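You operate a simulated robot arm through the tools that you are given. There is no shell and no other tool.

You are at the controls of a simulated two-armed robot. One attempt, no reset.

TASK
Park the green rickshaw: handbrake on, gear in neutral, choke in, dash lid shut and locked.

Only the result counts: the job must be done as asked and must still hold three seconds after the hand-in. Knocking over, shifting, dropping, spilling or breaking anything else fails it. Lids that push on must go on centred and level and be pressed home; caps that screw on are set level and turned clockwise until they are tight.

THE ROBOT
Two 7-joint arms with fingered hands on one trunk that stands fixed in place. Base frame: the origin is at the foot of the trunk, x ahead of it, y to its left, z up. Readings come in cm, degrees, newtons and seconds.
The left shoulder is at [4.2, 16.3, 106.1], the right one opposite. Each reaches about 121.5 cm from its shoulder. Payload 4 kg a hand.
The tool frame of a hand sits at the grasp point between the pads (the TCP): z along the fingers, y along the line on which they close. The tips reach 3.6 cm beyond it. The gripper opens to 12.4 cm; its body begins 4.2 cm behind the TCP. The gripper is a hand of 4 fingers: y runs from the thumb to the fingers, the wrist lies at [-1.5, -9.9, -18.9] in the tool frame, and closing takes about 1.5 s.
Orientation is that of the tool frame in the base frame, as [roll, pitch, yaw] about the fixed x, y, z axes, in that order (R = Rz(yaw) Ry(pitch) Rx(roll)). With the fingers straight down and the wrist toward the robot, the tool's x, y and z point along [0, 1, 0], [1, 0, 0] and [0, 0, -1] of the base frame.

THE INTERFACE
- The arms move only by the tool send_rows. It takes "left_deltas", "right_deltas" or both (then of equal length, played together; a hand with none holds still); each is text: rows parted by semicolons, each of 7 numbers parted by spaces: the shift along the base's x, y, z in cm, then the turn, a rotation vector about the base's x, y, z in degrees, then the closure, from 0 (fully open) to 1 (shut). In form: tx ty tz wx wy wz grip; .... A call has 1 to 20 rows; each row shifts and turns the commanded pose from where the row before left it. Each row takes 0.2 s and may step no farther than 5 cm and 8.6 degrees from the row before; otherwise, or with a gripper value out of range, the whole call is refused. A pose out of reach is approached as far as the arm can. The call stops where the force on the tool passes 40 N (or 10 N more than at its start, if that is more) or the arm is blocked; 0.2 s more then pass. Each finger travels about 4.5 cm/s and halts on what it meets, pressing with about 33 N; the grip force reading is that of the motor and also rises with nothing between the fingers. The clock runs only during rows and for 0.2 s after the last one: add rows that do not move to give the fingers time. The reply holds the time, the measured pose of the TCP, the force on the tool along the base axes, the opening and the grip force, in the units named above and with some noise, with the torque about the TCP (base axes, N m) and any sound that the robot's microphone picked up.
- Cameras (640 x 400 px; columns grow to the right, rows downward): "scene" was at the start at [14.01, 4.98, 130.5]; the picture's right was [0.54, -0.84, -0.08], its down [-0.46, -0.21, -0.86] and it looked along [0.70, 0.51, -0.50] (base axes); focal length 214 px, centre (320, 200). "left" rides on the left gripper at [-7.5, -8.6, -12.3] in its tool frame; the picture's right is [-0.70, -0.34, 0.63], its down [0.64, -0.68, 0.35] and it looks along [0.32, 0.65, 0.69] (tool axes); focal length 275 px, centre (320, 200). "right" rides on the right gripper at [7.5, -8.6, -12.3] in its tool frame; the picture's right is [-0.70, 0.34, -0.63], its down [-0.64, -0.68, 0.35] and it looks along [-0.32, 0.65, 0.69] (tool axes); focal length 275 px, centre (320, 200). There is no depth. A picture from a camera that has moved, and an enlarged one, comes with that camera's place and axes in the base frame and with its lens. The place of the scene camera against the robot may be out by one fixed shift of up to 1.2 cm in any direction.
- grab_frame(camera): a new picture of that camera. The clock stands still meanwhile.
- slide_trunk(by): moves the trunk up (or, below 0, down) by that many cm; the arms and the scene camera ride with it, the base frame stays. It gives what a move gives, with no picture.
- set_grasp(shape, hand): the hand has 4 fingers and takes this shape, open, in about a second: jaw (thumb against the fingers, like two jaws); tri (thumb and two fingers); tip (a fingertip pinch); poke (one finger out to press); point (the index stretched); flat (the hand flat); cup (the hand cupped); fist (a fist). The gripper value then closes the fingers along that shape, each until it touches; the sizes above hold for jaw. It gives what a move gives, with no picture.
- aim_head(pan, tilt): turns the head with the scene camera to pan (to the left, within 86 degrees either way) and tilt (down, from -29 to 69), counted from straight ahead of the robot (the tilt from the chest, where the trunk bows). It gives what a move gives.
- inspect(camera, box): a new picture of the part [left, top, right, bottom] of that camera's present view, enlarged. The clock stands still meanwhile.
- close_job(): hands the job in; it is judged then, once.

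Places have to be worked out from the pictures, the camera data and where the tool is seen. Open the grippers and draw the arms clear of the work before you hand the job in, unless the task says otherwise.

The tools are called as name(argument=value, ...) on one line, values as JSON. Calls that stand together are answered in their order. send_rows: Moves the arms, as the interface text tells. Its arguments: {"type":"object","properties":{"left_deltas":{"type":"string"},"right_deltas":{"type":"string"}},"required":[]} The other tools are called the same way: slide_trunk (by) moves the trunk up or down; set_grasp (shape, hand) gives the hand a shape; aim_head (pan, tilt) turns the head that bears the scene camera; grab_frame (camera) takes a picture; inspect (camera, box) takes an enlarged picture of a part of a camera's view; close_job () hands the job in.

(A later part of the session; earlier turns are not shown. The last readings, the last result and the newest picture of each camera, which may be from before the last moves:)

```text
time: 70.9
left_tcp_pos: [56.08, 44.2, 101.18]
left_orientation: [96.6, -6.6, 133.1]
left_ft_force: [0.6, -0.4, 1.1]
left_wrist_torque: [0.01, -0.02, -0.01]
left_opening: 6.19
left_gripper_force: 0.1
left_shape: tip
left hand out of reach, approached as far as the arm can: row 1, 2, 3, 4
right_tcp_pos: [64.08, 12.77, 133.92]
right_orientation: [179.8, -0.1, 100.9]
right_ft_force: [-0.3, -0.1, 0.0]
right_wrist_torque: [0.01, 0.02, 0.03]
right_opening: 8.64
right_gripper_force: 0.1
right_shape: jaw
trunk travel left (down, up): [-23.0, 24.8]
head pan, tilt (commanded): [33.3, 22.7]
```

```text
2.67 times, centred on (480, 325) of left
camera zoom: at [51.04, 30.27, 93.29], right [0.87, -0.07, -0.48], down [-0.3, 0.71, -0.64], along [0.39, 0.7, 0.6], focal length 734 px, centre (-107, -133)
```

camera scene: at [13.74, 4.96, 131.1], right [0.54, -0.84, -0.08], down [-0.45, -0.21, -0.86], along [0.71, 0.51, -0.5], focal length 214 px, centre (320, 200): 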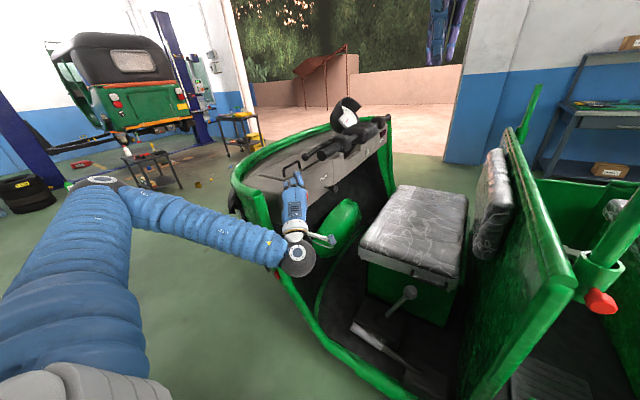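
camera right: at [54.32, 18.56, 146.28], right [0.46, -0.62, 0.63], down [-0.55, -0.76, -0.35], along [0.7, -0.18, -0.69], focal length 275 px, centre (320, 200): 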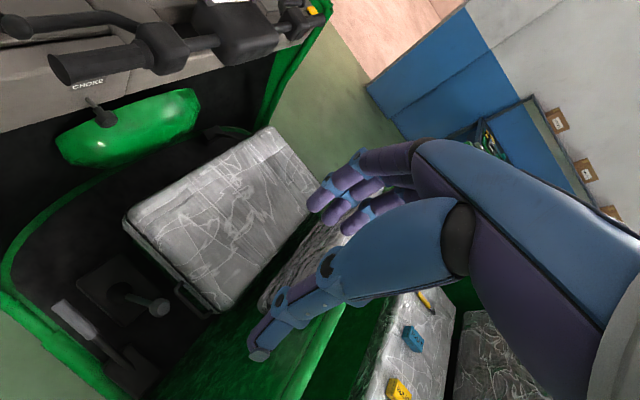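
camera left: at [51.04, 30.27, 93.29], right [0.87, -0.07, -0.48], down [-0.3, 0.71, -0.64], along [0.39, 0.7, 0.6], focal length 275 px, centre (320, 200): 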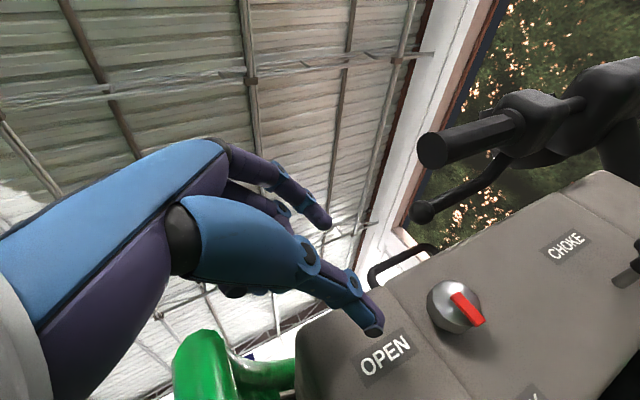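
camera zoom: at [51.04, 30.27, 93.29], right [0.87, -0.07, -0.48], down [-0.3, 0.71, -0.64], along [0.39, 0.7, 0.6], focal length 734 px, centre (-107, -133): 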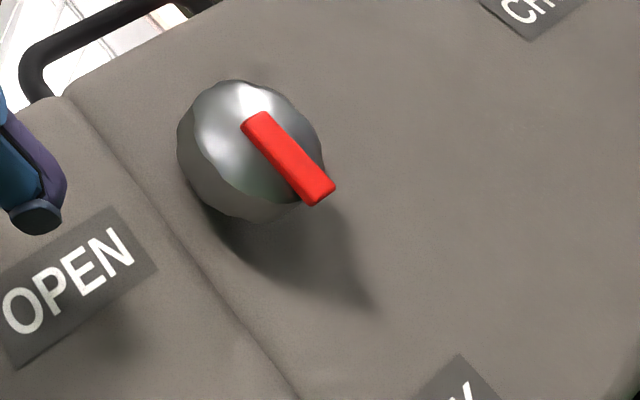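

The pointer now sits about straight down at LOCK, rotated roughly 85–90°. I'll roll the hand back and up, away from the dash, to get an unobstructed view.

send_rows(left_deltas="-0.3 -0.5 0.8 0 7.5 0 0.5; -0.3 -0.5 0.8 0 7.5 0 0.5; -0.3 -0.5 0.8 0 7.5 0 0.5; -0.3 -0.5 0.8 0 7.5 0 0.5; -0.3 -0.5 0.8 0 7.5 0 0.5; -0.3 -0.5 0.8 0 7.5 0 0.5; -0.3 -0.5 0.8 0 7.5 0 0.5; -0.3 -0.5 0.8 0 7.5 0 0.5")

grab_frame(camera="left")

inspect(camera="scene", box=[270, 150, 370, 230])

grab_frame(camera="scene")

```text
time: 72.7
left_tcp_pos: [58.15, 41.03, 106.68]
left_orientation: [152.2, -40.4, 108.7]
left_ft_force: [0.4, -0.8, 0.4]
left_wrist_torque: [-0.02, 0.04, 0.03]
left_opening: 6.19
left_gripper_force: 0.0
left_shape: tip
left hand out of reach, approached as far as the arm can: row 1, 2, 3, 4
right_tcp_pos: [64.04, 12.7, 134.0]
right_orientation: [179.9, -0.1, 101.1]
right_ft_force: [-0.1, 0.1, -0.6]
right_wrist_torque: [0.04, 0.01, 0.03]
right_opening: 8.67
right_gripper_force: 0.1
right_shape: jaw
trunk travel left (down, up): [-23.0, 24.8]
head pan, tilt (commanded): [33.3, 22.7]
```

```text
taken
camera left: at [48.71, 27.07, 107.04], right [0.02, -0.06, -1.0], down [-0.71, 0.71, -0.06], along [0.71, 0.71, -0.03], focal length 275 px, centre (320, 200)
```

left: 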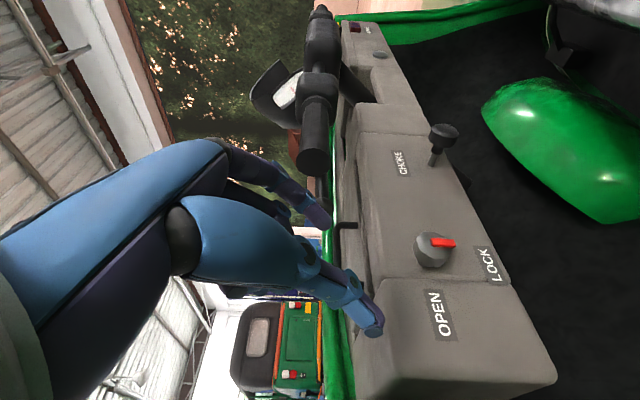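

```text
5.00 times, centred on (320, 190) of scene
camera zoom: at [13.73, 4.91, 131.11], right [0.54, -0.84, -0.08], down [-0.45, -0.21, -0.87], along [0.71, 0.51, -0.49], focal length 1072 px, centre (320, 250)
```

zoom: 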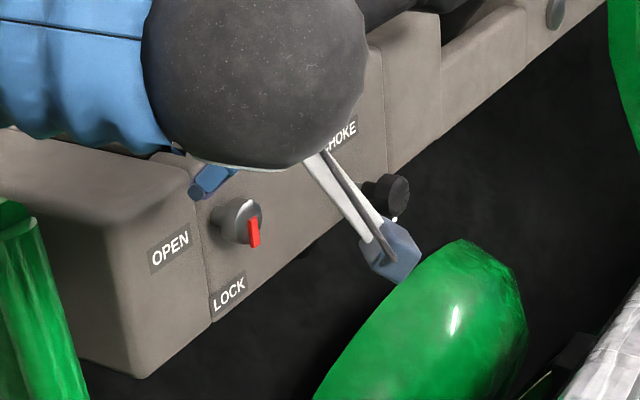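

```text
taken
camera scene: at [13.73, 4.91, 131.11], right [0.54, -0.84, -0.08], down [-0.45, -0.21, -0.87], along [0.71, 0.51, -0.49], focal length 214 px, centre (320, 200)
```

scene: 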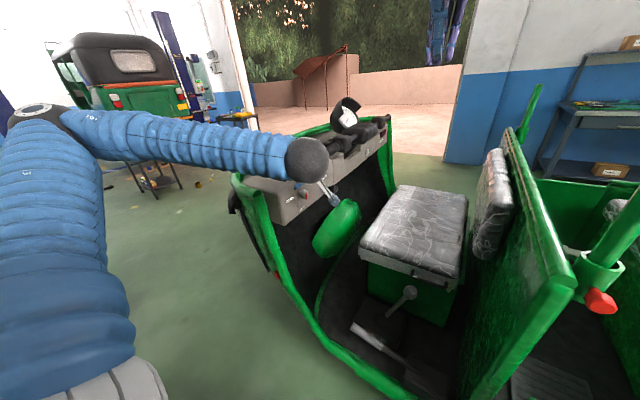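

inspect(camera="left", box=[395, 210, 515, 290])

```text
5.00 times, centred on (455, 250) of left
camera zoom: at [48.71, 27.07, 107.04], right [0.02, -0.06, -1.0], down [-0.71, 0.71, -0.06], along [0.71, 0.71, -0.03], focal length 1376 px, centre (-355, -50)
```

zoom: 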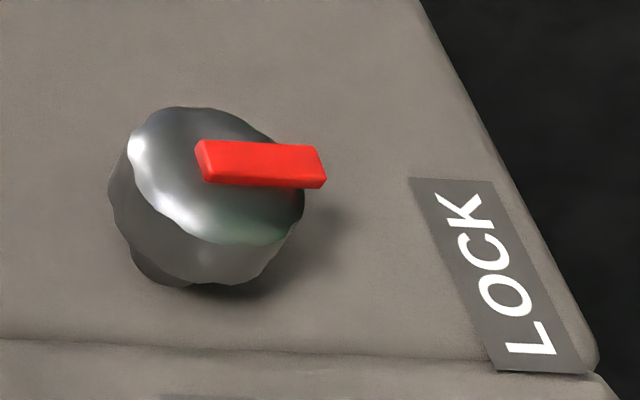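

The pointer is exactly down at LOCK. Next is the choke: I'll switch the left hand to the "poke" shape and look at where the finger sits.

set_grasp(hand="left", shape="poke")

grab_frame(camera="left")

inspect(camera="scene", box=[270, 110, 390, 220])

```text
time: 73.6
left_tcp_pos: [58.24, 41.11, 106.61]
left_orientation: [152.1, -40.3, 108.8]
left_ft_force: [0.5, -0.5, -0.2]
left_wrist_torque: [0.0, 0.02, 0.0]
left_opening: 0.0
left_gripper_force: 0.1
left_shape: poke
right_tcp_pos: [64.11, 12.73, 133.93]
right_orientation: [179.9, -0.1, 101.0]
right_ft_force: [-0.2, 0.2, 0.7]
right_wrist_torque: [-0.02, -0.03, 0.04]
right_opening: 8.67
right_gripper_force: 0.1
right_shape: jaw
trunk travel left (down, up): [-23.0, 24.8]
head pan, tilt (commanded): [33.3, 22.7]
```

```text
taken
camera left: at [48.76, 27.11, 107.0], right [0.02, -0.06, -1.0], down [-0.71, 0.71, -0.06], along [0.71, 0.71, -0.03], focal length 275 px, centre (320, 200)
```

left: 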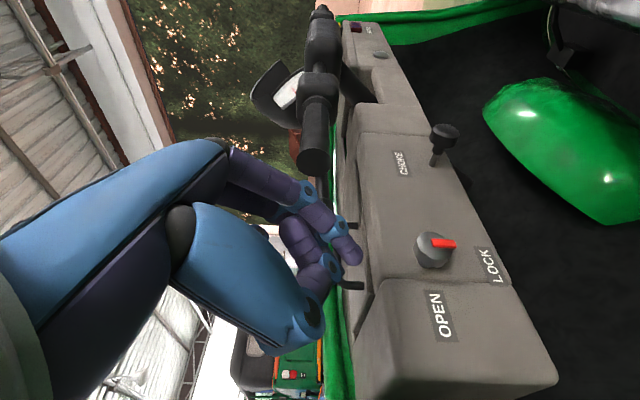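

```text
3.64 times, centred on (330, 165) of scene
camera zoom: at [13.75, 4.96, 131.1], right [0.54, -0.84, -0.08], down [-0.46, -0.21, -0.86], along [0.71, 0.51, -0.5], focal length 780 px, centre (284, 327)
```

zoom: 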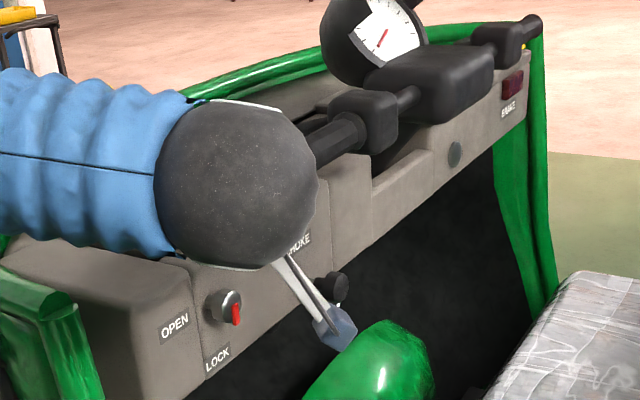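

The choke knob checks out at about [79.8, 44.8, 90.4]. I'll move the left hand back, then across to a point in front of it, staying clear of the handlebar.

send_rows(left_deltas="0 -2.4 -2.2 0 0 0 0; 0 -2.4 -2.2 0 0 0 0; 0 -2.4 -2.2 0 0 0 0; 3.35 0.5 -1.1 0 0 0 0; 3.35 0.5 -1.1 0 0 0 0; 3.35 0.5 -1.1 0 0 0 0; 3.35 0.5 -1.1 0 0 0 0; 3.35 0.5 -1.1 0 0 0 0; 3.35 0.5 -1.1 0 0 0 0")

grab_frame(camera="left")

grab_frame(camera="scene")

```text
time: 75.6
left_tcp_pos: [78.32, 36.91, 93.41]
left_orientation: [152.1, -40.4, 108.8]
left_ft_force: [0.8, 0.9, 0.5]
left_wrist_torque: [0.0, 0.01, -0.03]
left_opening: 0.03
left_gripper_force: 0.1
left_shape: poke
right_tcp_pos: [64.25, 12.87, 133.74]
right_orientation: [180.0, 0.0, 101.0]
right_ft_force: [0.4, 0.0, 0.3]
right_wrist_torque: [0.01, 0.01, -0.02]
right_opening: 8.67
right_gripper_force: 0.1
right_shape: jaw
trunk travel left (down, up): [-23.0, 24.8]
head pan, tilt (commanded): [33.3, 22.7]
```

```text
taken
camera left: at [68.82, 22.9, 93.74], right [0.02, -0.06, -1.0], down [-0.71, 0.71, -0.06], along [0.71, 0.71, -0.03], focal length 275 px, centre (320, 200)
```

left: 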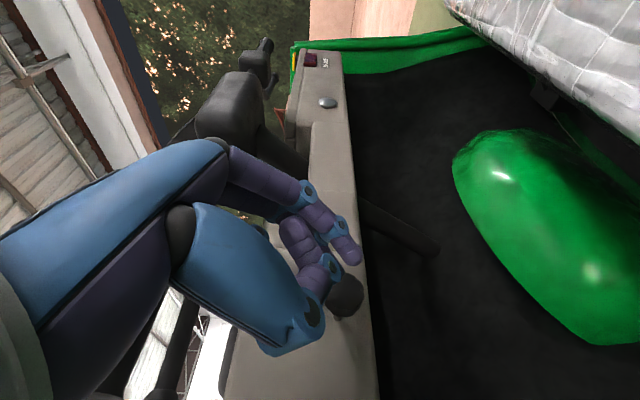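

```text
taken
camera scene: at [13.85, 4.97, 131.08], right [0.54, -0.84, -0.08], down [-0.46, -0.21, -0.86], along [0.71, 0.51, -0.5], focal length 214 px, centre (320, 200)
```

scene: 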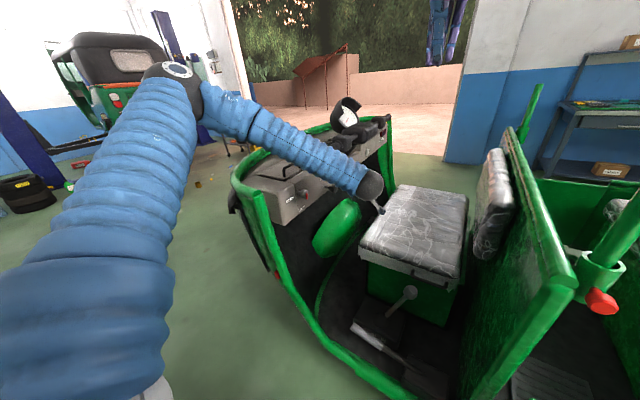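

The knob lines up with the index fingertip. I'll advance in +y and push in small steps.

send_rows(left_deltas="0 1 0 0 0 0 0; 0 1 0 0 0 0 0; 0 1 0 0 0 0 0; 0 1 0 0 0 0 0; 0 0.5 0 0 0 0 0; 0 0.5 0 0 0 0 0; 0 0.5 0 0 0 0 0")

grab_frame(camera="left")

```text
time: 77.2
left_tcp_pos: [78.23, 42.38, 93.51]
left_orientation: [152.1, -40.4, 108.8]
left_ft_force: [-1.1, -1.2, 0.7]
left_wrist_torque: [0.0, -0.01, 0.03]
left_opening: 0.02
left_gripper_force: 0.1
left_shape: poke
right_tcp_pos: [64.23, 12.73, 133.94]
right_orientation: [180.0, -0.2, 101.0]
right_ft_force: [-0.2, 1.2, 0.1]
right_wrist_torque: [0.01, 0.02, -0.01]
right_opening: 8.69
right_gripper_force: 0.0
right_shape: jaw
trunk travel left (down, up): [-23.0, 24.8]
head pan, tilt (commanded): [33.3, 22.7]
```

```text
taken
camera left: at [68.83, 28.46, 93.85], right [0.02, -0.06, -1.0], down [-0.71, 0.71, -0.06], along [0.71, 0.71, -0.03], focal length 275 px, centre (320, 200)
```

left: 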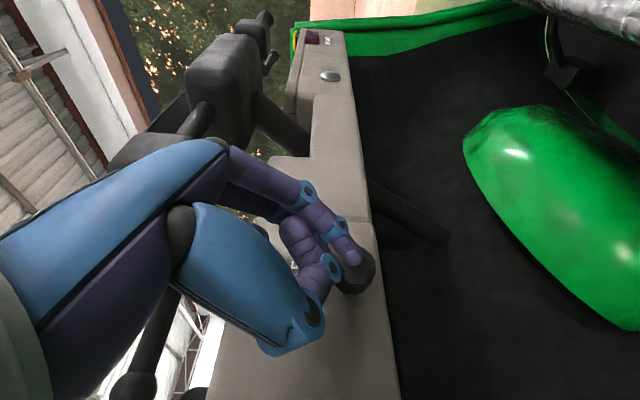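

Almost touching. I'll keep pushing in small steps.

send_rows(left_deltas="-0.15 0.4 0 0 0 0 0; -0.15 0.4 0 0 0 0 0; 0 0.4 0 0 0 0 0; 0 0.4 0 0 0 0 0")

inspect(camera="left", box=[260, 190, 440, 340])

```text
time: 78.2
left_tcp_pos: [77.98, 43.75, 93.71]
left_orientation: [152.0, -40.4, 108.8]
left_ft_force: [-2.8, -7.3, 3.1]
left_wrist_torque: [-0.01, 0.01, 0.02]
left_opening: 0.0
left_gripper_force: 0.0
left_shape: poke
right_tcp_pos: [63.98, 12.71, 134.02]
right_orientation: [180.0, 0.0, 101.0]
right_ft_force: [0.3, -0.6, 0.4]
right_wrist_torque: [-0.05, 0.02, 0.0]
right_opening: 8.65
right_gripper_force: 0.1
right_shape: jaw
trunk travel left (down, up): [-23.0, 24.8]
head pan, tilt (commanded): [33.3, 22.7]
```

```text
2.67 times, centred on (350, 265) of left
camera zoom: at [68.49, 29.85, 93.97], right [0.02, -0.06, -1.0], down [-0.7, 0.71, -0.06], along [0.71, 0.7, -0.03], focal length 734 px, centre (240, 27)
```

zoom: 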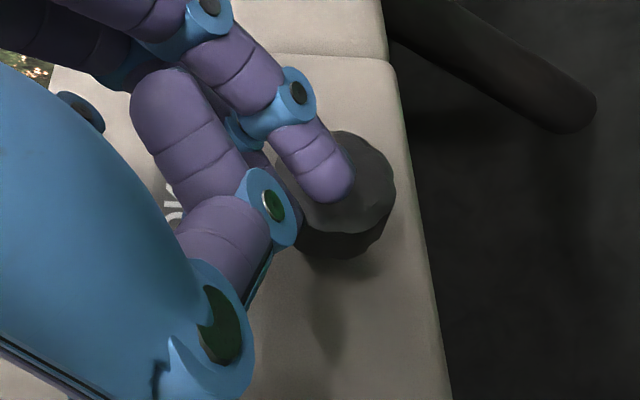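

The fingertip is on the knob face with 7 N. I'll keep pushing it in.

send_rows(left_deltas="0 0.5 0 0 0 0 0; 0 0.5 0 0 0 0 0; 0 0.5 0 0 0 0 0; 0 0.5 0 0 0 0 0")

inspect(camera="left", box=[260, 190, 440, 340])

```text
time: 79.0
left_tcp_pos: [78.02, 44.47, 93.82]
left_orientation: [151.8, -40.1, 108.4]
left_ft_force: [-8.8, -26.1, 11.5]
left_wrist_torque: [-0.45, 0.07, -0.07]
left_opening: 0.0
left_gripper_force: 0.0
left_shape: poke
right_tcp_pos: [64.06, 12.69, 134.12]
right_orientation: [179.9, -0.1, 101.0]
right_ft_force: [0.5, 1.1, -0.9]
right_wrist_torque: [-0.06, 0.0, 0.03]
right_opening: 8.64
right_gripper_force: 0.0
right_shape: jaw
trunk travel left (down, up): [-23.0, 24.8]
head pan, tilt (commanded): [33.3, 22.7]
stopped in row 3 (left hand): the force on the tool passed its limit at 42 N (the readings are from after the stop); the commanded pose is now the measured one
```

```text
2.67 times, centred on (350, 265) of left
camera zoom: at [68.41, 30.7, 94.25], right [0.02, -0.07, -1.0], down [-0.7, 0.71, -0.06], along [0.72, 0.7, -0.03], focal length 734 px, centre (240, 27)
```

zoom: 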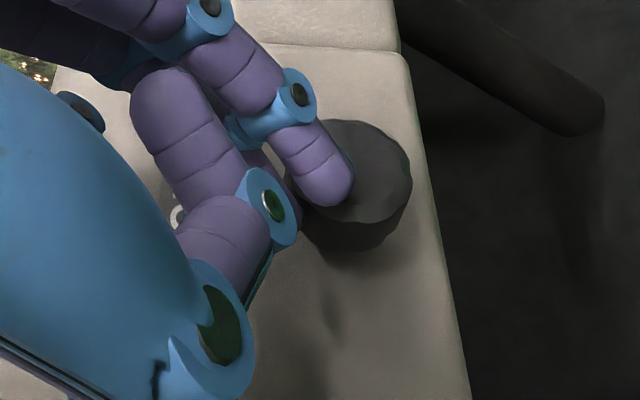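

The push met a firm stop at 42 N. I'll check from the scene camera how far the choke has gone in.

inspect(camera="scene", box=[300, 160, 380, 220])

send_rows(left_deltas="0 -1 0 0 0 0 0; 0 -2 0 0 0 0 0; 0 -2 0 0 0 0 0; 0 -2 0 0 0 0 0")

inspect(camera="scene", box=[280, 150, 380, 220])

inspect(camera="left", box=[260, 190, 440, 340])

```text
6.67 times, centred on (340, 190) of scene
camera zoom: at [13.66, 4.88, 131.11], right [0.54, -0.84, -0.08], down [-0.45, -0.21, -0.87], along [0.71, 0.51, -0.49], focal length 1430 px, centre (187, 267)
```

zoom: 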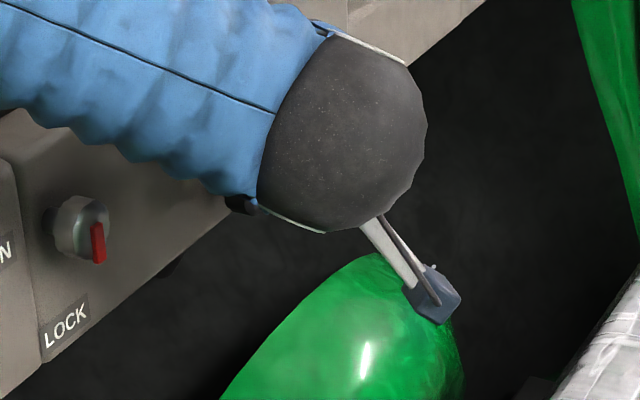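

```text
time: 80.0
left_tcp_pos: [77.96, 38.12, 93.5]
left_orientation: [152.2, -40.3, 108.4]
left_ft_force: [-0.6, -1.3, 0.8]
left_wrist_torque: [-0.01, -0.03, 0.0]
left_opening: 0.0
left_gripper_force: 0.1
left_shape: poke
right_tcp_pos: [64.07, 12.72, 133.86]
right_orientation: [179.9, -0.2, 100.9]
right_ft_force: [-1.0, -0.8, 0.4]
right_wrist_torque: [0.01, 0.02, 0.02]
right_opening: 8.66
right_gripper_force: 0.1
right_shape: jaw
trunk travel left (down, up): [-23.0, 24.8]
head pan, tilt (commanded): [33.3, 22.7]
```

```text
5.71 times, centred on (330, 185) of scene
camera zoom: at [13.72, 4.88, 131.1], right [0.54, -0.84, -0.08], down [-0.45, -0.21, -0.87], along [0.71, 0.51, -0.49], focal length 1226 px, centre (263, 286)
```

zoom: 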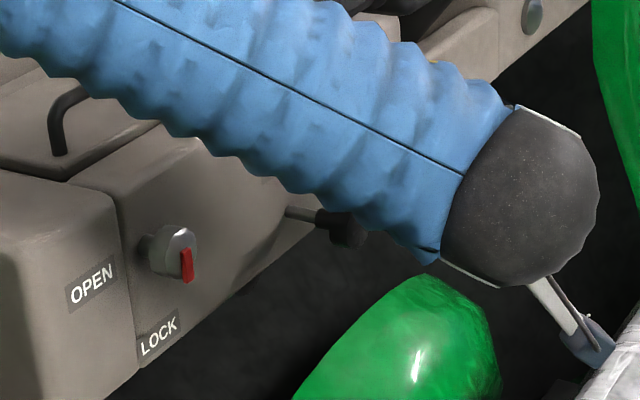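

```text
2.67 times, centred on (350, 265) of left
camera zoom: at [68.57, 24.13, 93.91], right [0.02, -0.06, -1.0], down [-0.7, 0.71, -0.06], along [0.71, 0.7, -0.03], focal length 734 px, centre (240, 27)
```

zoom: 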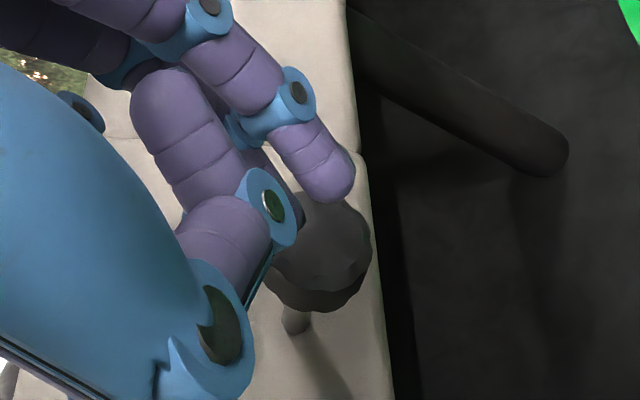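

The knob looks still out. I'll withdraw the arm from the line of sight and compare with the first close-up.

send_rows(left_deltas="-2 -2 3 0 0 0 0; -2 -2 3 0 0 0 0; -2 -2 3 0 0 0 0; -2 -2 3 0 0 0 0; -2 -2 3 0 0 0 0")

inspect(camera="scene", box=[275, 160, 355, 210])

grab_frame(camera="scene")

grab_frame(camera="left")

```text
time: 81.2
left_tcp_pos: [67.69, 27.9, 108.69]
left_orientation: [151.9, -40.2, 108.7]
left_ft_force: [-0.8, -0.4, 1.2]
left_wrist_torque: [-0.02, 0.0, 0.01]
left_opening: 0.0
left_gripper_force: 0.1
left_shape: poke
right_tcp_pos: [64.04, 12.68, 134.02]
right_orientation: [179.9, -0.1, 101.0]
right_ft_force: [-0.6, -0.2, 0.5]
right_wrist_torque: [0.0, -0.01, 0.0]
right_opening: 8.65
right_gripper_force: 0.0
right_shape: jaw
trunk travel left (down, up): [-23.0, 24.8]
head pan, tilt (commanded): [33.3, 22.7]
```

```text
8.00 times, centred on (315, 185) of scene
camera zoom: at [13.65, 4.87, 131.13], right [0.54, -0.84, -0.08], down [-0.45, -0.21, -0.87], along [0.71, 0.51, -0.49], focal length 1716 px, centre (360, 320)
```

zoom: 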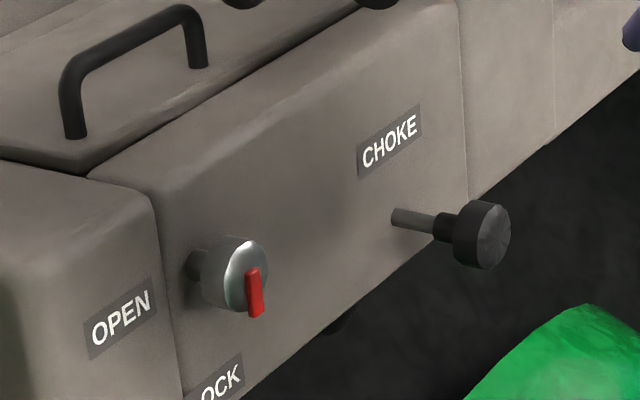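

```text
taken
camera scene: at [13.65, 4.87, 131.13], right [0.54, -0.84, -0.08], down [-0.45, -0.21, -0.87], along [0.71, 0.51, -0.49], focal length 214 px, centre (320, 200)
```

scene: 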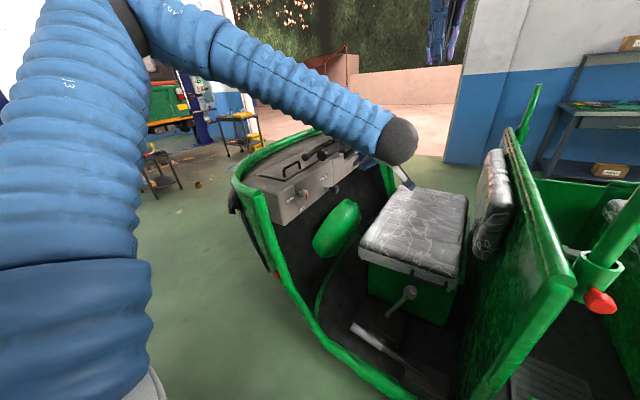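

```text
taken
camera left: at [58.3, 14.05, 109.07], right [0.02, -0.06, -1.0], down [-0.7, 0.71, -0.06], along [0.71, 0.7, -0.03], focal length 275 px, centre (320, 200)
```

left: 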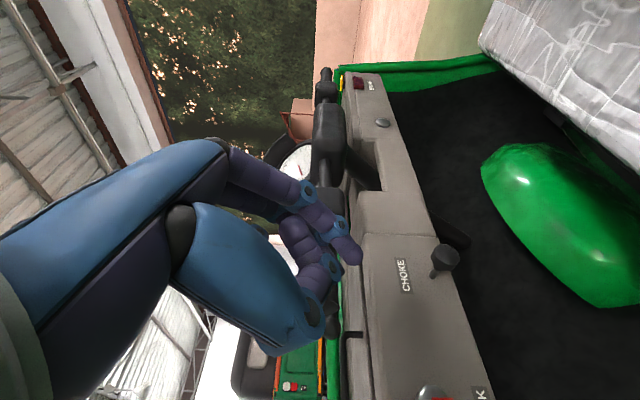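

The choke has not moved in, so something is holding it. I'll look at the knob and stem close-up for a catch or marking.

inspect(camera="left", box=[395, 230, 475, 300])

inspect(camera="scene", box=[318, 176, 346, 198])

inspect(camera="right", box=[40, 60, 160, 150])

```text
5.71 times, centred on (435, 265) of left
camera zoom: at [58.3, 14.05, 109.07], right [0.02, -0.06, -1.0], down [-0.7, 0.71, -0.06], along [0.71, 0.7, -0.03], focal length 1573 px, centre (-337, -171)
```

zoom: 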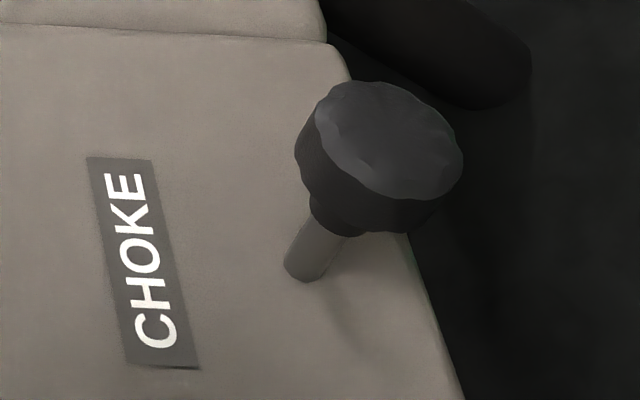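

```text
16.00 times, centred on (332, 187) of scene
camera zoom: at [13.65, 4.87, 131.13], right [0.54, -0.84, -0.08], down [-0.45, -0.21, -0.87], along [0.71, 0.51, -0.49], focal length 3432 px, centre (128, 408)
```

zoom: 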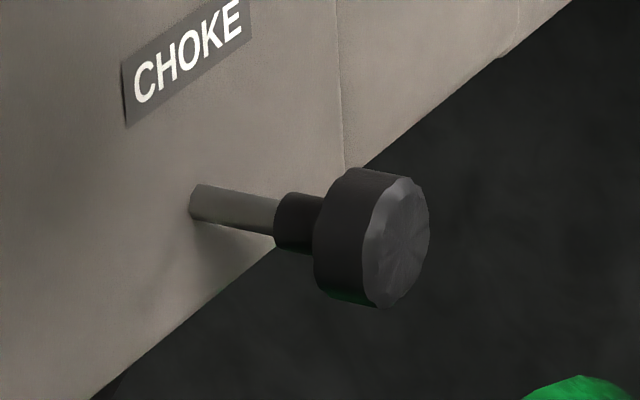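

```text
4.44 times, centred on (100, 105) of right
camera zoom: at [54.22, 18.44, 146.36], right [0.46, -0.62, 0.63], down [-0.55, -0.76, -0.35], along [0.7, -0.18, -0.69], focal length 1224 px, centre (1298, 622)
```

zoom: 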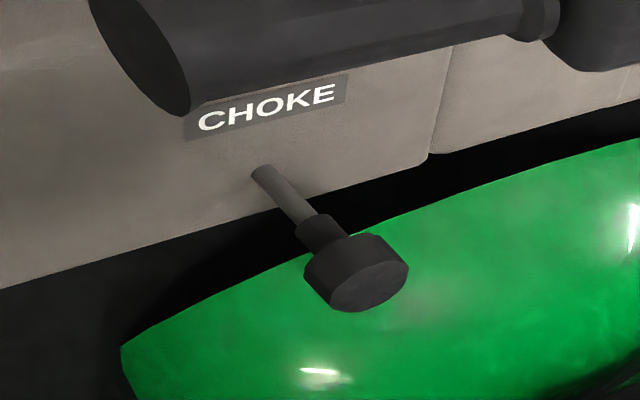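

No visible catch. I'll try again with a slow, steady push, holding moderate force to see whether the knob creeps in.

send_rows(left_deltas="2 2 -3 0 0 0 0; 2 2 -3 0 0 0 0; 2 2 -3 0 0 0 0; 2 2 -3 0 0 0 0; 2 2 -3.5 0 0 0 0; 0.2 2 0 0 0 0 0; 0 2 0 0 0 0 0; 0 0.6 0 0 0 0 0; 0 0.3 0 0 0 0 0; 0 0.3 0 0 0 0 0")

inspect(camera="left", box=[260, 190, 440, 340])

```text
time: 83.3
left_tcp_pos: [78.32, 43.09, 93.33]
left_orientation: [151.9, -40.2, 108.5]
left_ft_force: [-0.4, -1.4, 0.4]
left_wrist_torque: [-0.01, 0.0, 0.02]
left_opening: 0.0
left_gripper_force: 0.1
left_shape: poke
right_tcp_pos: [64.07, 12.92, 133.98]
right_orientation: [180.0, 0.0, 101.0]
right_ft_force: [-0.3, 0.3, -0.4]
right_wrist_torque: [0.03, 0.03, 0.0]
right_opening: 8.65
right_gripper_force: 0.1
right_shape: jaw
trunk travel left (down, up): [-23.0, 24.8]
head pan, tilt (commanded): [33.3, 22.7]
```

```text
2.67 times, centred on (350, 265) of left
camera zoom: at [68.71, 29.2, 93.59], right [0.02, -0.06, -1.0], down [-0.7, 0.71, -0.06], along [0.71, 0.7, -0.03], focal length 734 px, centre (240, 27)
```

zoom: 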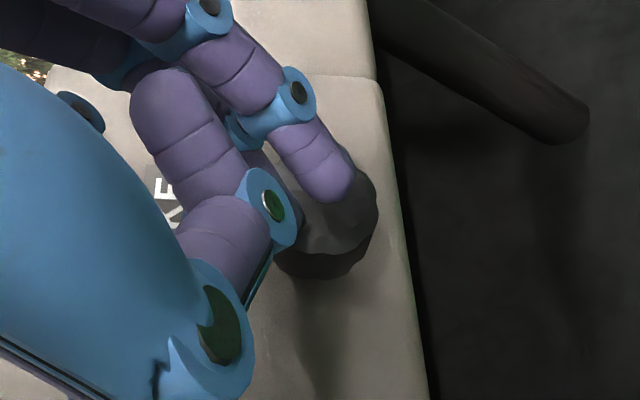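

send_rows(left_deltas="0 0.15 0 0 0 0 0; 0 0.15 0 0 0 0 0; 0 0.15 0 0 0 0 0; 0 0.1 0 0 0 0 0; 0 0.1 0 0 0 0 0; 0 0 0 0 0 0 0; 0 0 0 0 0 0 0")

send_rows(left_deltas="0 0.1 0 0 0 0 0; 0 0.1 0 0 0 0 0; 0 0 0 0 0 0 0; 0 0 0 0 0 0 0; 0 0 0 0 0 0 0")

inspect(camera="left", box=[260, 190, 440, 340])

```text
time: 85.0
left_tcp_pos: [78.2, 43.67, 93.48]
left_orientation: [151.9, -40.3, 108.7]
left_ft_force: [-6.7, -23.4, 12.4]
left_wrist_torque: [0.0, 0.02, 0.0]
left_opening: 0.0
left_gripper_force: 0.0
left_shape: poke
right_tcp_pos: [63.84, 12.52, 134.06]
right_orientation: [179.8, -0.2, 100.9]
right_ft_force: [0.3, -0.1, 0.1]
right_wrist_torque: [0.0, 0.03, 0.01]
right_opening: 8.65
right_gripper_force: 0.0
right_shape: jaw
trunk travel left (down, up): [-23.0, 24.8]
head pan, tilt (commanded): [33.3, 22.7]
```

```text
time: 86.2
left_tcp_pos: [78.26, 43.81, 93.39]
left_orientation: [151.9, -40.3, 108.5]
left_ft_force: [-6.4, -27.0, 20.6]
left_wrist_torque: [0.32, -0.17, -0.04]
left_opening: 0.03
left_gripper_force: 0.1
left_shape: poke
right_tcp_pos: [63.96, 12.46, 133.94]
right_orientation: [179.7, -0.2, 101.0]
right_ft_force: [1.1, 0.2, 0.3]
right_wrist_torque: [-0.01, -0.02, -0.02]
right_opening: 8.67
right_gripper_force: 0.1
right_shape: jaw
trunk travel left (down, up): [-23.0, 24.8]
head pan, tilt (commanded): [33.3, 22.7]
```

```text
2.67 times, centred on (350, 265) of left
camera zoom: at [68.63, 29.85, 93.75], right [0.02, -0.06, -1.0], down [-0.7, 0.71, -0.06], along [0.71, 0.7, -0.03], focal length 734 px, centre (240, 27)
```

zoom: 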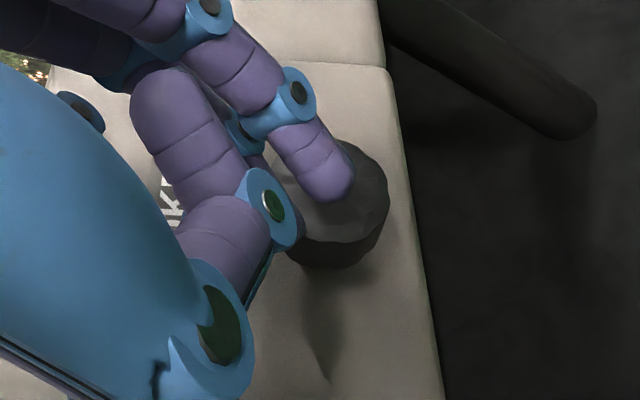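

The knob holds firm at 27 N of straight push. I'll back off and pinch the knob instead, so I can push and try a twist.

send_rows(left_deltas="0 -1 0 0 0 0 0; 0 -2 0 0 0 0 0; 0 -2 0 0 0 0 0; 0 -2 0 0 0 0 0")

set_grasp(hand="left", shape="tip")

send_rows(left_deltas="0.3 0.3 -0.3 0 0 0 0.5; 0.3 0.3 -0.3 0 0 0 0.5; 0.2 0 -0.4 0 0 0 0.5; 0 0 0 0 0 0 0.5; 0 0 0 0 0 0 0.5")

grab_frame(camera="left")

```text
time: 87.2
left_tcp_pos: [78.42, 36.95, 93.05]
left_orientation: [152.1, -40.2, 108.6]
left_ft_force: [0.7, -0.2, -0.1]
left_wrist_torque: [0.01, 0.03, 0.01]
left_opening: 0.01
left_gripper_force: 0.0
left_shape: poke
right_tcp_pos: [64.26, 12.87, 133.92]
right_orientation: [-180.0, -0.1, 101.1]
right_ft_force: [-0.2, 0.5, 0.3]
right_wrist_torque: [0.03, -0.03, -0.02]
right_opening: 8.68
right_gripper_force: 0.0
right_shape: jaw
trunk travel left (down, up): [-23.0, 24.8]
head pan, tilt (commanded): [33.3, 22.7]
```

```text
time: 88.0
left_tcp_pos: [78.42, 37.0, 93.12]
left_orientation: [152.2, -40.3, 108.4]
left_ft_force: [0.5, 0.1, -0.4]
left_wrist_torque: [-0.01, 0.03, -0.02]
left_opening: 12.41
left_gripper_force: 0.1
left_shape: tip
right_tcp_pos: [64.17, 12.81, 133.93]
right_orientation: [180.0, -0.1, 101.0]
right_ft_force: [-0.3, 0.1, -0.3]
right_wrist_torque: [0.03, 0.0, 0.02]
right_opening: 8.66
right_gripper_force: 0.0
right_shape: jaw
trunk travel left (down, up): [-23.0, 24.8]
head pan, tilt (commanded): [33.3, 22.7]
```

```text
time: 89.2
left_tcp_pos: [78.98, 37.64, 92.08]
left_orientation: [152.1, -40.3, 108.4]
left_ft_force: [-0.3, 0.0, 0.3]
left_wrist_torque: [0.01, 0.05, 0.0]
left_opening: 6.29
left_gripper_force: 0.1
left_shape: tip
right_tcp_pos: [64.2, 12.73, 133.95]
right_orientation: [179.9, -0.1, 100.9]
right_ft_force: [0.0, 0.1, -0.9]
right_wrist_torque: [0.03, 0.0, 0.01]
right_opening: 8.65
right_gripper_force: 0.0
right_shape: jaw
trunk travel left (down, up): [-23.0, 24.8]
head pan, tilt (commanded): [33.3, 22.7]
```

```text
taken
camera left: at [69.49, 23.7, 92.49], right [0.02, -0.06, -1.0], down [-0.7, 0.71, -0.06], along [0.71, 0.7, -0.03], focal length 275 px, centre (320, 200)
```

left: 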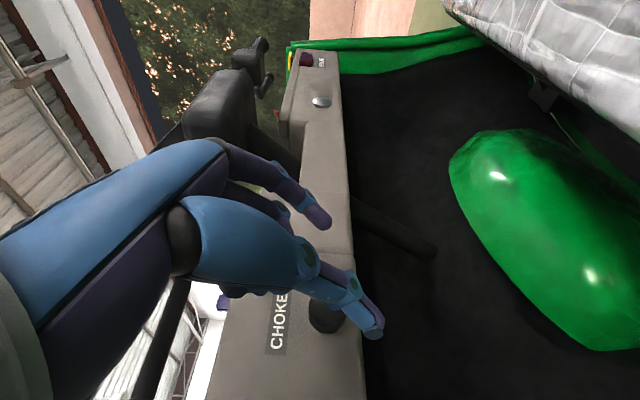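

send_rows(left_deltas="0 1.5 0 0 0 0 0.5; 0 1.5 0 0 0 0 0.5; 0 1.5 0 0 0 0 0.5")

inspect(camera="left", box=[270, 170, 430, 350])

```text
time: 90.0
left_tcp_pos: [79.02, 42.05, 92.18]
left_orientation: [152.2, -40.3, 108.4]
left_ft_force: [-0.2, -0.3, -0.1]
left_wrist_torque: [0.0, 0.01, -0.01]
left_opening: 6.32
left_gripper_force: 0.1
left_shape: tip
right_tcp_pos: [64.08, 12.77, 133.87]
right_orientation: [179.9, -0.1, 101.0]
right_ft_force: [0.8, -0.1, 0.4]
right_wrist_torque: [-0.01, -0.02, 0.01]
right_opening: 8.68
right_gripper_force: 0.1
right_shape: jaw
trunk travel left (down, up): [-23.0, 24.8]
head pan, tilt (commanded): [33.3, 22.7]
```

```text
2.22 times, centred on (350, 260) of left
camera zoom: at [69.52, 28.21, 92.45], right [0.02, -0.06, -1.0], down [-0.7, 0.71, -0.06], along [0.71, 0.7, -0.03], focal length 612 px, centre (253, 67)
```

zoom: 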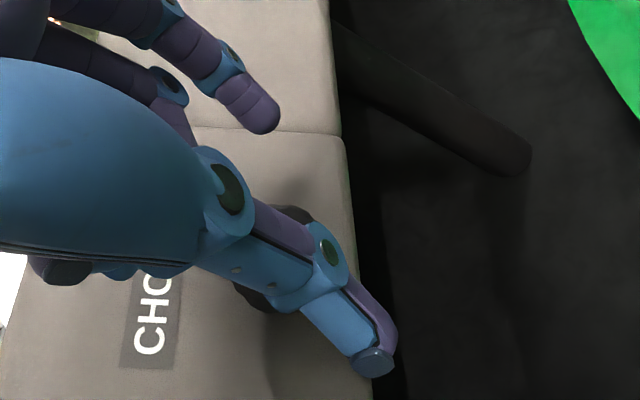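

The knob is about 1.5 cm off the pinch centre. I'll shift the hand −x and slightly +y and re-check.

send_rows(left_deltas="-0.6 0.3 0 0 0 0 0.5; -0.6 0.3 0 0 0 0 0.5; 0 0 0 0 0 0 0.5")

inspect(camera="left", box=[270, 170, 430, 350])

```text
time: 90.8
left_tcp_pos: [77.79, 42.72, 92.2]
left_orientation: [152.1, -40.3, 108.5]
left_ft_force: [0.6, 0.1, -0.8]
left_wrist_torque: [0.0, -0.02, -0.01]
left_opening: 6.3
left_gripper_force: 0.1
left_shape: tip
right_tcp_pos: [64.13, 12.79, 133.84]
right_orientation: [180.0, -0.1, 101.0]
right_ft_force: [0.7, 0.7, 0.2]
right_wrist_torque: [-0.02, -0.03, -0.02]
right_opening: 8.63
right_gripper_force: 0.1
right_shape: jaw
trunk travel left (down, up): [-23.0, 24.8]
head pan, tilt (commanded): [33.3, 22.7]
```

```text
2.22 times, centred on (350, 260) of left
camera zoom: at [68.28, 28.73, 92.49], right [0.02, -0.06, -1.0], down [-0.7, 0.71, -0.06], along [0.71, 0.7, -0.03], focal length 612 px, centre (253, 67)
```

zoom: 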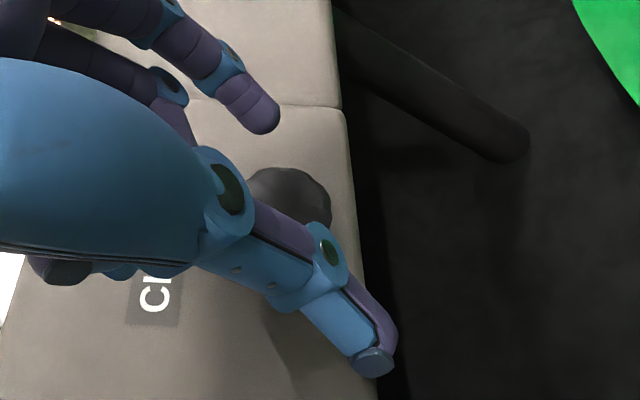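

send_rows(left_deltas="-0.15 0.35 -0.1 0 0 0 0.58; 0 0 0 0 0 0 0.7; 0 0 0 0 0 0 0.78; 0 0 0 0 0 0 0.86; 0 0 0 0 0 0 1; 0 0 0 0 0 0 1; 0 0 0 0 0 0 1")

inspect(camera="left", box=[270, 170, 430, 350])

```text
time: 92.5
left_tcp_pos: [77.64, 43.14, 92.09]
left_orientation: [152.1, -40.3, 108.4]
left_ft_force: [-0.2, 0.2, 0.0]
left_wrist_torque: [0.02, -0.03, -0.03]
left_opening: 0.01
left_gripper_force: 32.8
left_shape: tip
right_tcp_pos: [64.11, 12.77, 133.85]
right_orientation: [179.9, -0.1, 101.0]
right_ft_force: [0.9, 0.1, -0.4]
right_wrist_torque: [-0.02, 0.0, -0.01]
right_opening: 8.69
right_gripper_force: 0.1
right_shape: jaw
trunk travel left (down, up): [-23.0, 24.8]
head pan, tilt (commanded): [33.3, 22.7]
```

```text
2.22 times, centred on (350, 260) of left
camera zoom: at [68.12, 29.1, 92.45], right [0.02, -0.06, -1.0], down [-0.7, 0.71, -0.06], along [0.71, 0.7, -0.03], focal length 612 px, centre (253, 67)
```

zoom: 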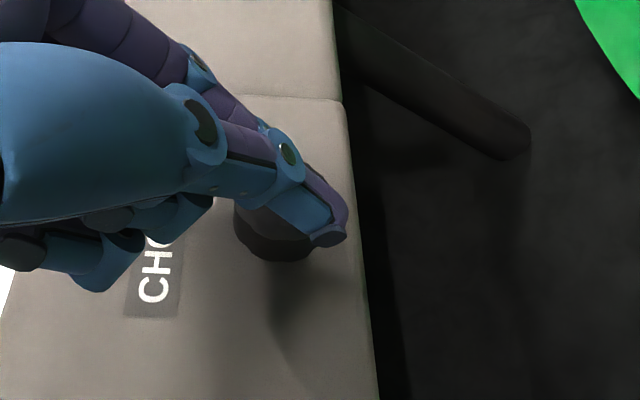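

The fingers closed just in front of the knob. I'll reopen, shift +1 cm in x, go about 0.8 cm deeper and check again.

send_rows(left_deltas="0 -0.5 0 0 0 0 0.5; 0 0 0 0 0 0 0.5; 0 0 0 0 0 0 0.5; 0.5 0 0 0 0 0 0.5; 0.5 0.4 0 0 0 0 0.5; 0 0.4 0 0 0 0 0.5; 0 0.4 0 0 0 0 0.5; 0 0 0 0 0 0 0.5")

inspect(camera="left", box=[270, 170, 430, 350])

inspect(camera="right", box=[0, 40, 200, 190])

```text
time: 94.2
left_tcp_pos: [78.71, 43.75, 92.05]
left_orientation: [152.1, -40.3, 108.5]
left_ft_force: [0.1, -0.1, -0.3]
left_wrist_torque: [0.02, -0.02, -0.02]
left_opening: 6.15
left_gripper_force: 0.1
left_shape: tip
right_tcp_pos: [64.17, 12.72, 133.88]
right_orientation: [179.9, -0.1, 101.0]
right_ft_force: [-0.7, -0.9, -0.3]
right_wrist_torque: [-0.02, 0.0, 0.01]
right_opening: 8.67
right_gripper_force: 0.0
right_shape: jaw
trunk travel left (down, up): [-23.0, 24.8]
head pan, tilt (commanded): [33.3, 22.7]
```

```text
2.22 times, centred on (350, 260) of left
camera zoom: at [69.16, 29.9, 92.38], right [0.02, -0.06, -1.0], down [-0.7, 0.71, -0.06], along [0.71, 0.7, -0.03], focal length 612 px, centre (253, 67)
```

zoom: 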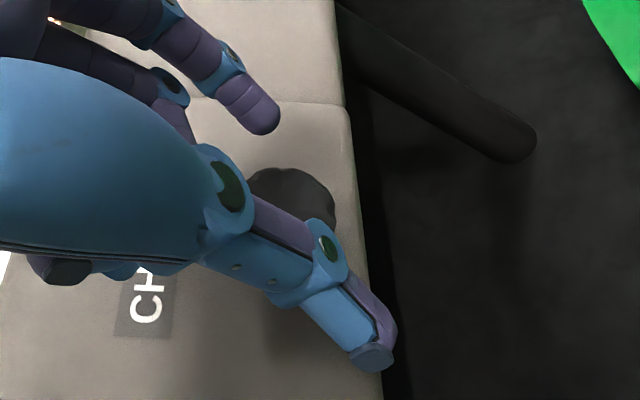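

```text
2.67 times, centred on (100, 115) of right
camera zoom: at [54.37, 18.54, 146.26], right [0.46, -0.62, 0.63], down [-0.55, -0.76, -0.35], along [0.7, -0.18, -0.69], focal length 734 px, centre (907, 427)
```

zoom: 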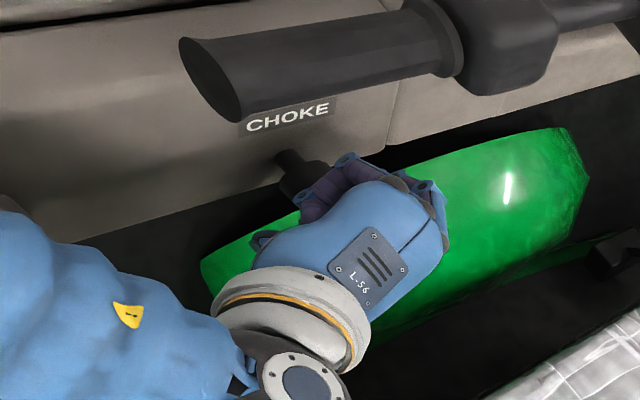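

From the knob's apparent size it may actually be deeper than I thought. I'll pull the hand back and look at it clearly with the right-hand camera.

send_rows(left_deltas="0 -1.5 0 0 0 0 0.5; 0 -2 0 0 0 0 0.5; 0 -2 0 0 0 0 0.5; 0 -2 0 0 0 0 0.5")

inspect(camera="right", box=[40, 60, 160, 150])

inspect(camera="left", box=[220, 200, 460, 400])

```text
time: 95.2
left_tcp_pos: [78.58, 36.17, 92.07]
left_orientation: [152.1, -40.2, 108.5]
left_ft_force: [-0.5, 1.0, -0.1]
left_wrist_torque: [-0.03, -0.01, -0.01]
left_opening: 6.16
left_gripper_force: 0.1
left_shape: tip
right_tcp_pos: [64.21, 12.75, 133.86]
right_orientation: [-180.0, 0.0, 100.9]
right_ft_force: [0.9, 0.1, -0.1]
right_wrist_torque: [-0.01, -0.01, -0.04]
right_opening: 8.65
right_gripper_force: 0.1
right_shape: jaw
trunk travel left (down, up): [-23.0, 24.8]
head pan, tilt (commanded): [33.3, 22.7]
```

```text
4.44 times, centred on (100, 105) of right
camera zoom: at [54.38, 18.52, 146.25], right [0.46, -0.62, 0.63], down [-0.55, -0.76, -0.35], along [0.7, -0.18, -0.69], focal length 1224 px, centre (1298, 622)
```

zoom: 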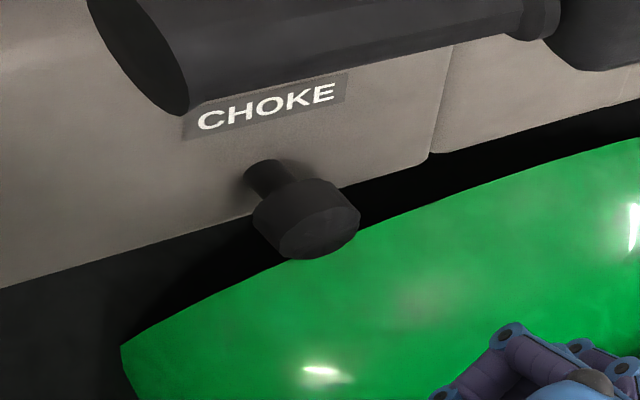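

```text
2.00 times, centred on (340, 300) of left
camera zoom: at [69.14, 22.31, 92.36], right [0.02, -0.06, -1.0], down [-0.7, 0.71, -0.06], along [0.71, 0.7, -0.03], focal length 551 px, centre (280, 0)
```

zoom: 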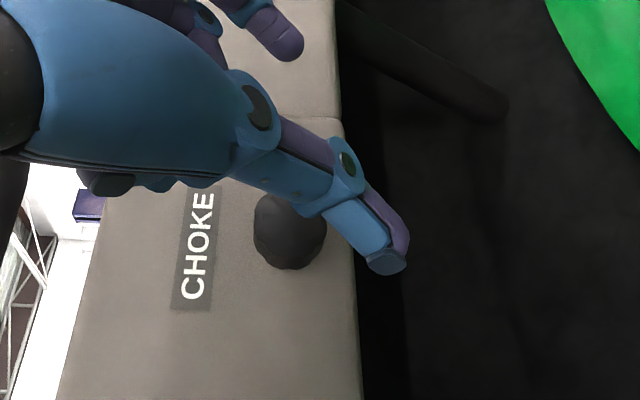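

The choke is now fully in; its collar sits against the dash with no stem showing. Next I'll withdraw the left hand, point it down again, and get a good view of the gear lever and handbrake.

send_rows(left_deltas="0 -2 1 0 0 0 0.5; -2.3 -1.25 0.7 0 7 0 0.5; -2.3 -1.25 0.7 0 7 0 0.5; -2.3 -1.25 0.7 0 7 0 0.5; -2.3 -1.25 0.7 -7.5 0 0 0.5; -2.3 -1.25 0.7 -7.5 0 0 0.5; -2.3 -1.25 0.7 -7.5 0 0 0.5; -2.3 -1 0.7 -7.5 0 0 0.5; -2.3 -1 0.7 -7.5 0 0 0.5; -2.3 0 0.7 -7.5 0 0 0.5")

grab_frame(camera="left")

grab_frame(camera="scene")

inspect(camera="scene", box=[275, 160, 355, 210])

```text
time: 97.5
left_tcp_pos: [57.89, 24.75, 99.3]
left_orientation: [179.7, 1.5, 89.7]
left_ft_force: [-0.6, 0.9, 0.3]
left_wrist_torque: [-0.03, -0.02, 0.01]
left_opening: 6.21
left_gripper_force: 0.0
left_shape: tip
right_tcp_pos: [64.09, 12.97, 134.01]
right_orientation: [179.9, 0.0, 101.0]
right_ft_force: [-0.7, 0.7, 0.9]
right_wrist_torque: [-0.01, 0.01, -0.02]
right_opening: 8.65
right_gripper_force: 0.1
right_shape: jaw
trunk travel left (down, up): [-23.0, 24.8]
head pan, tilt (commanded): [33.3, 22.7]
```

```text
taken
camera left: at [49.1, 17.59, 111.77], right [-0.34, -0.71, -0.62], down [-0.68, 0.64, -0.37], along [0.65, 0.29, -0.7], focal length 275 px, centre (320, 200)
```

left: 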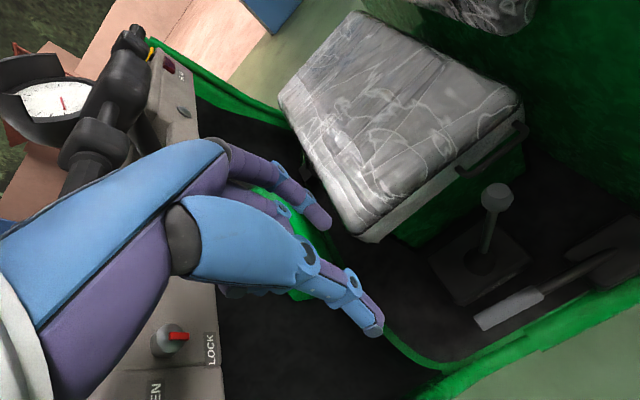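

```text
taken
camera scene: at [13.67, 5.11, 131.11], right [0.54, -0.84, -0.08], down [-0.45, -0.21, -0.86], along [0.71, 0.51, -0.5], focal length 214 px, centre (320, 200)
```

scene: 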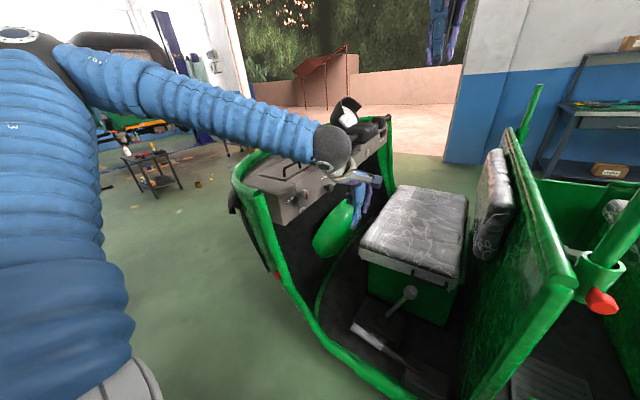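

```text
8.00 times, centred on (315, 185) of scene
camera zoom: at [13.67, 5.11, 131.11], right [0.54, -0.84, -0.08], down [-0.45, -0.21, -0.86], along [0.71, 0.51, -0.5], focal length 1716 px, centre (360, 320)
```

zoom: 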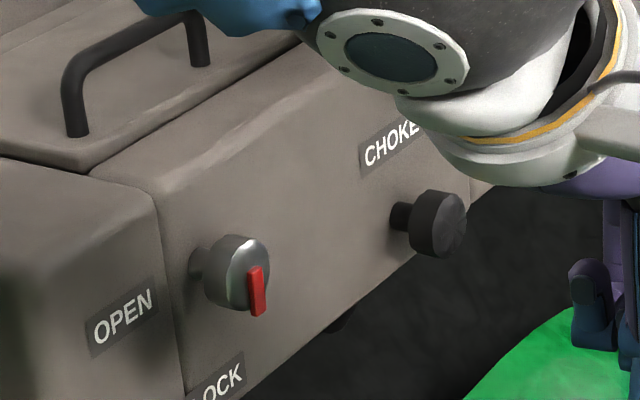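

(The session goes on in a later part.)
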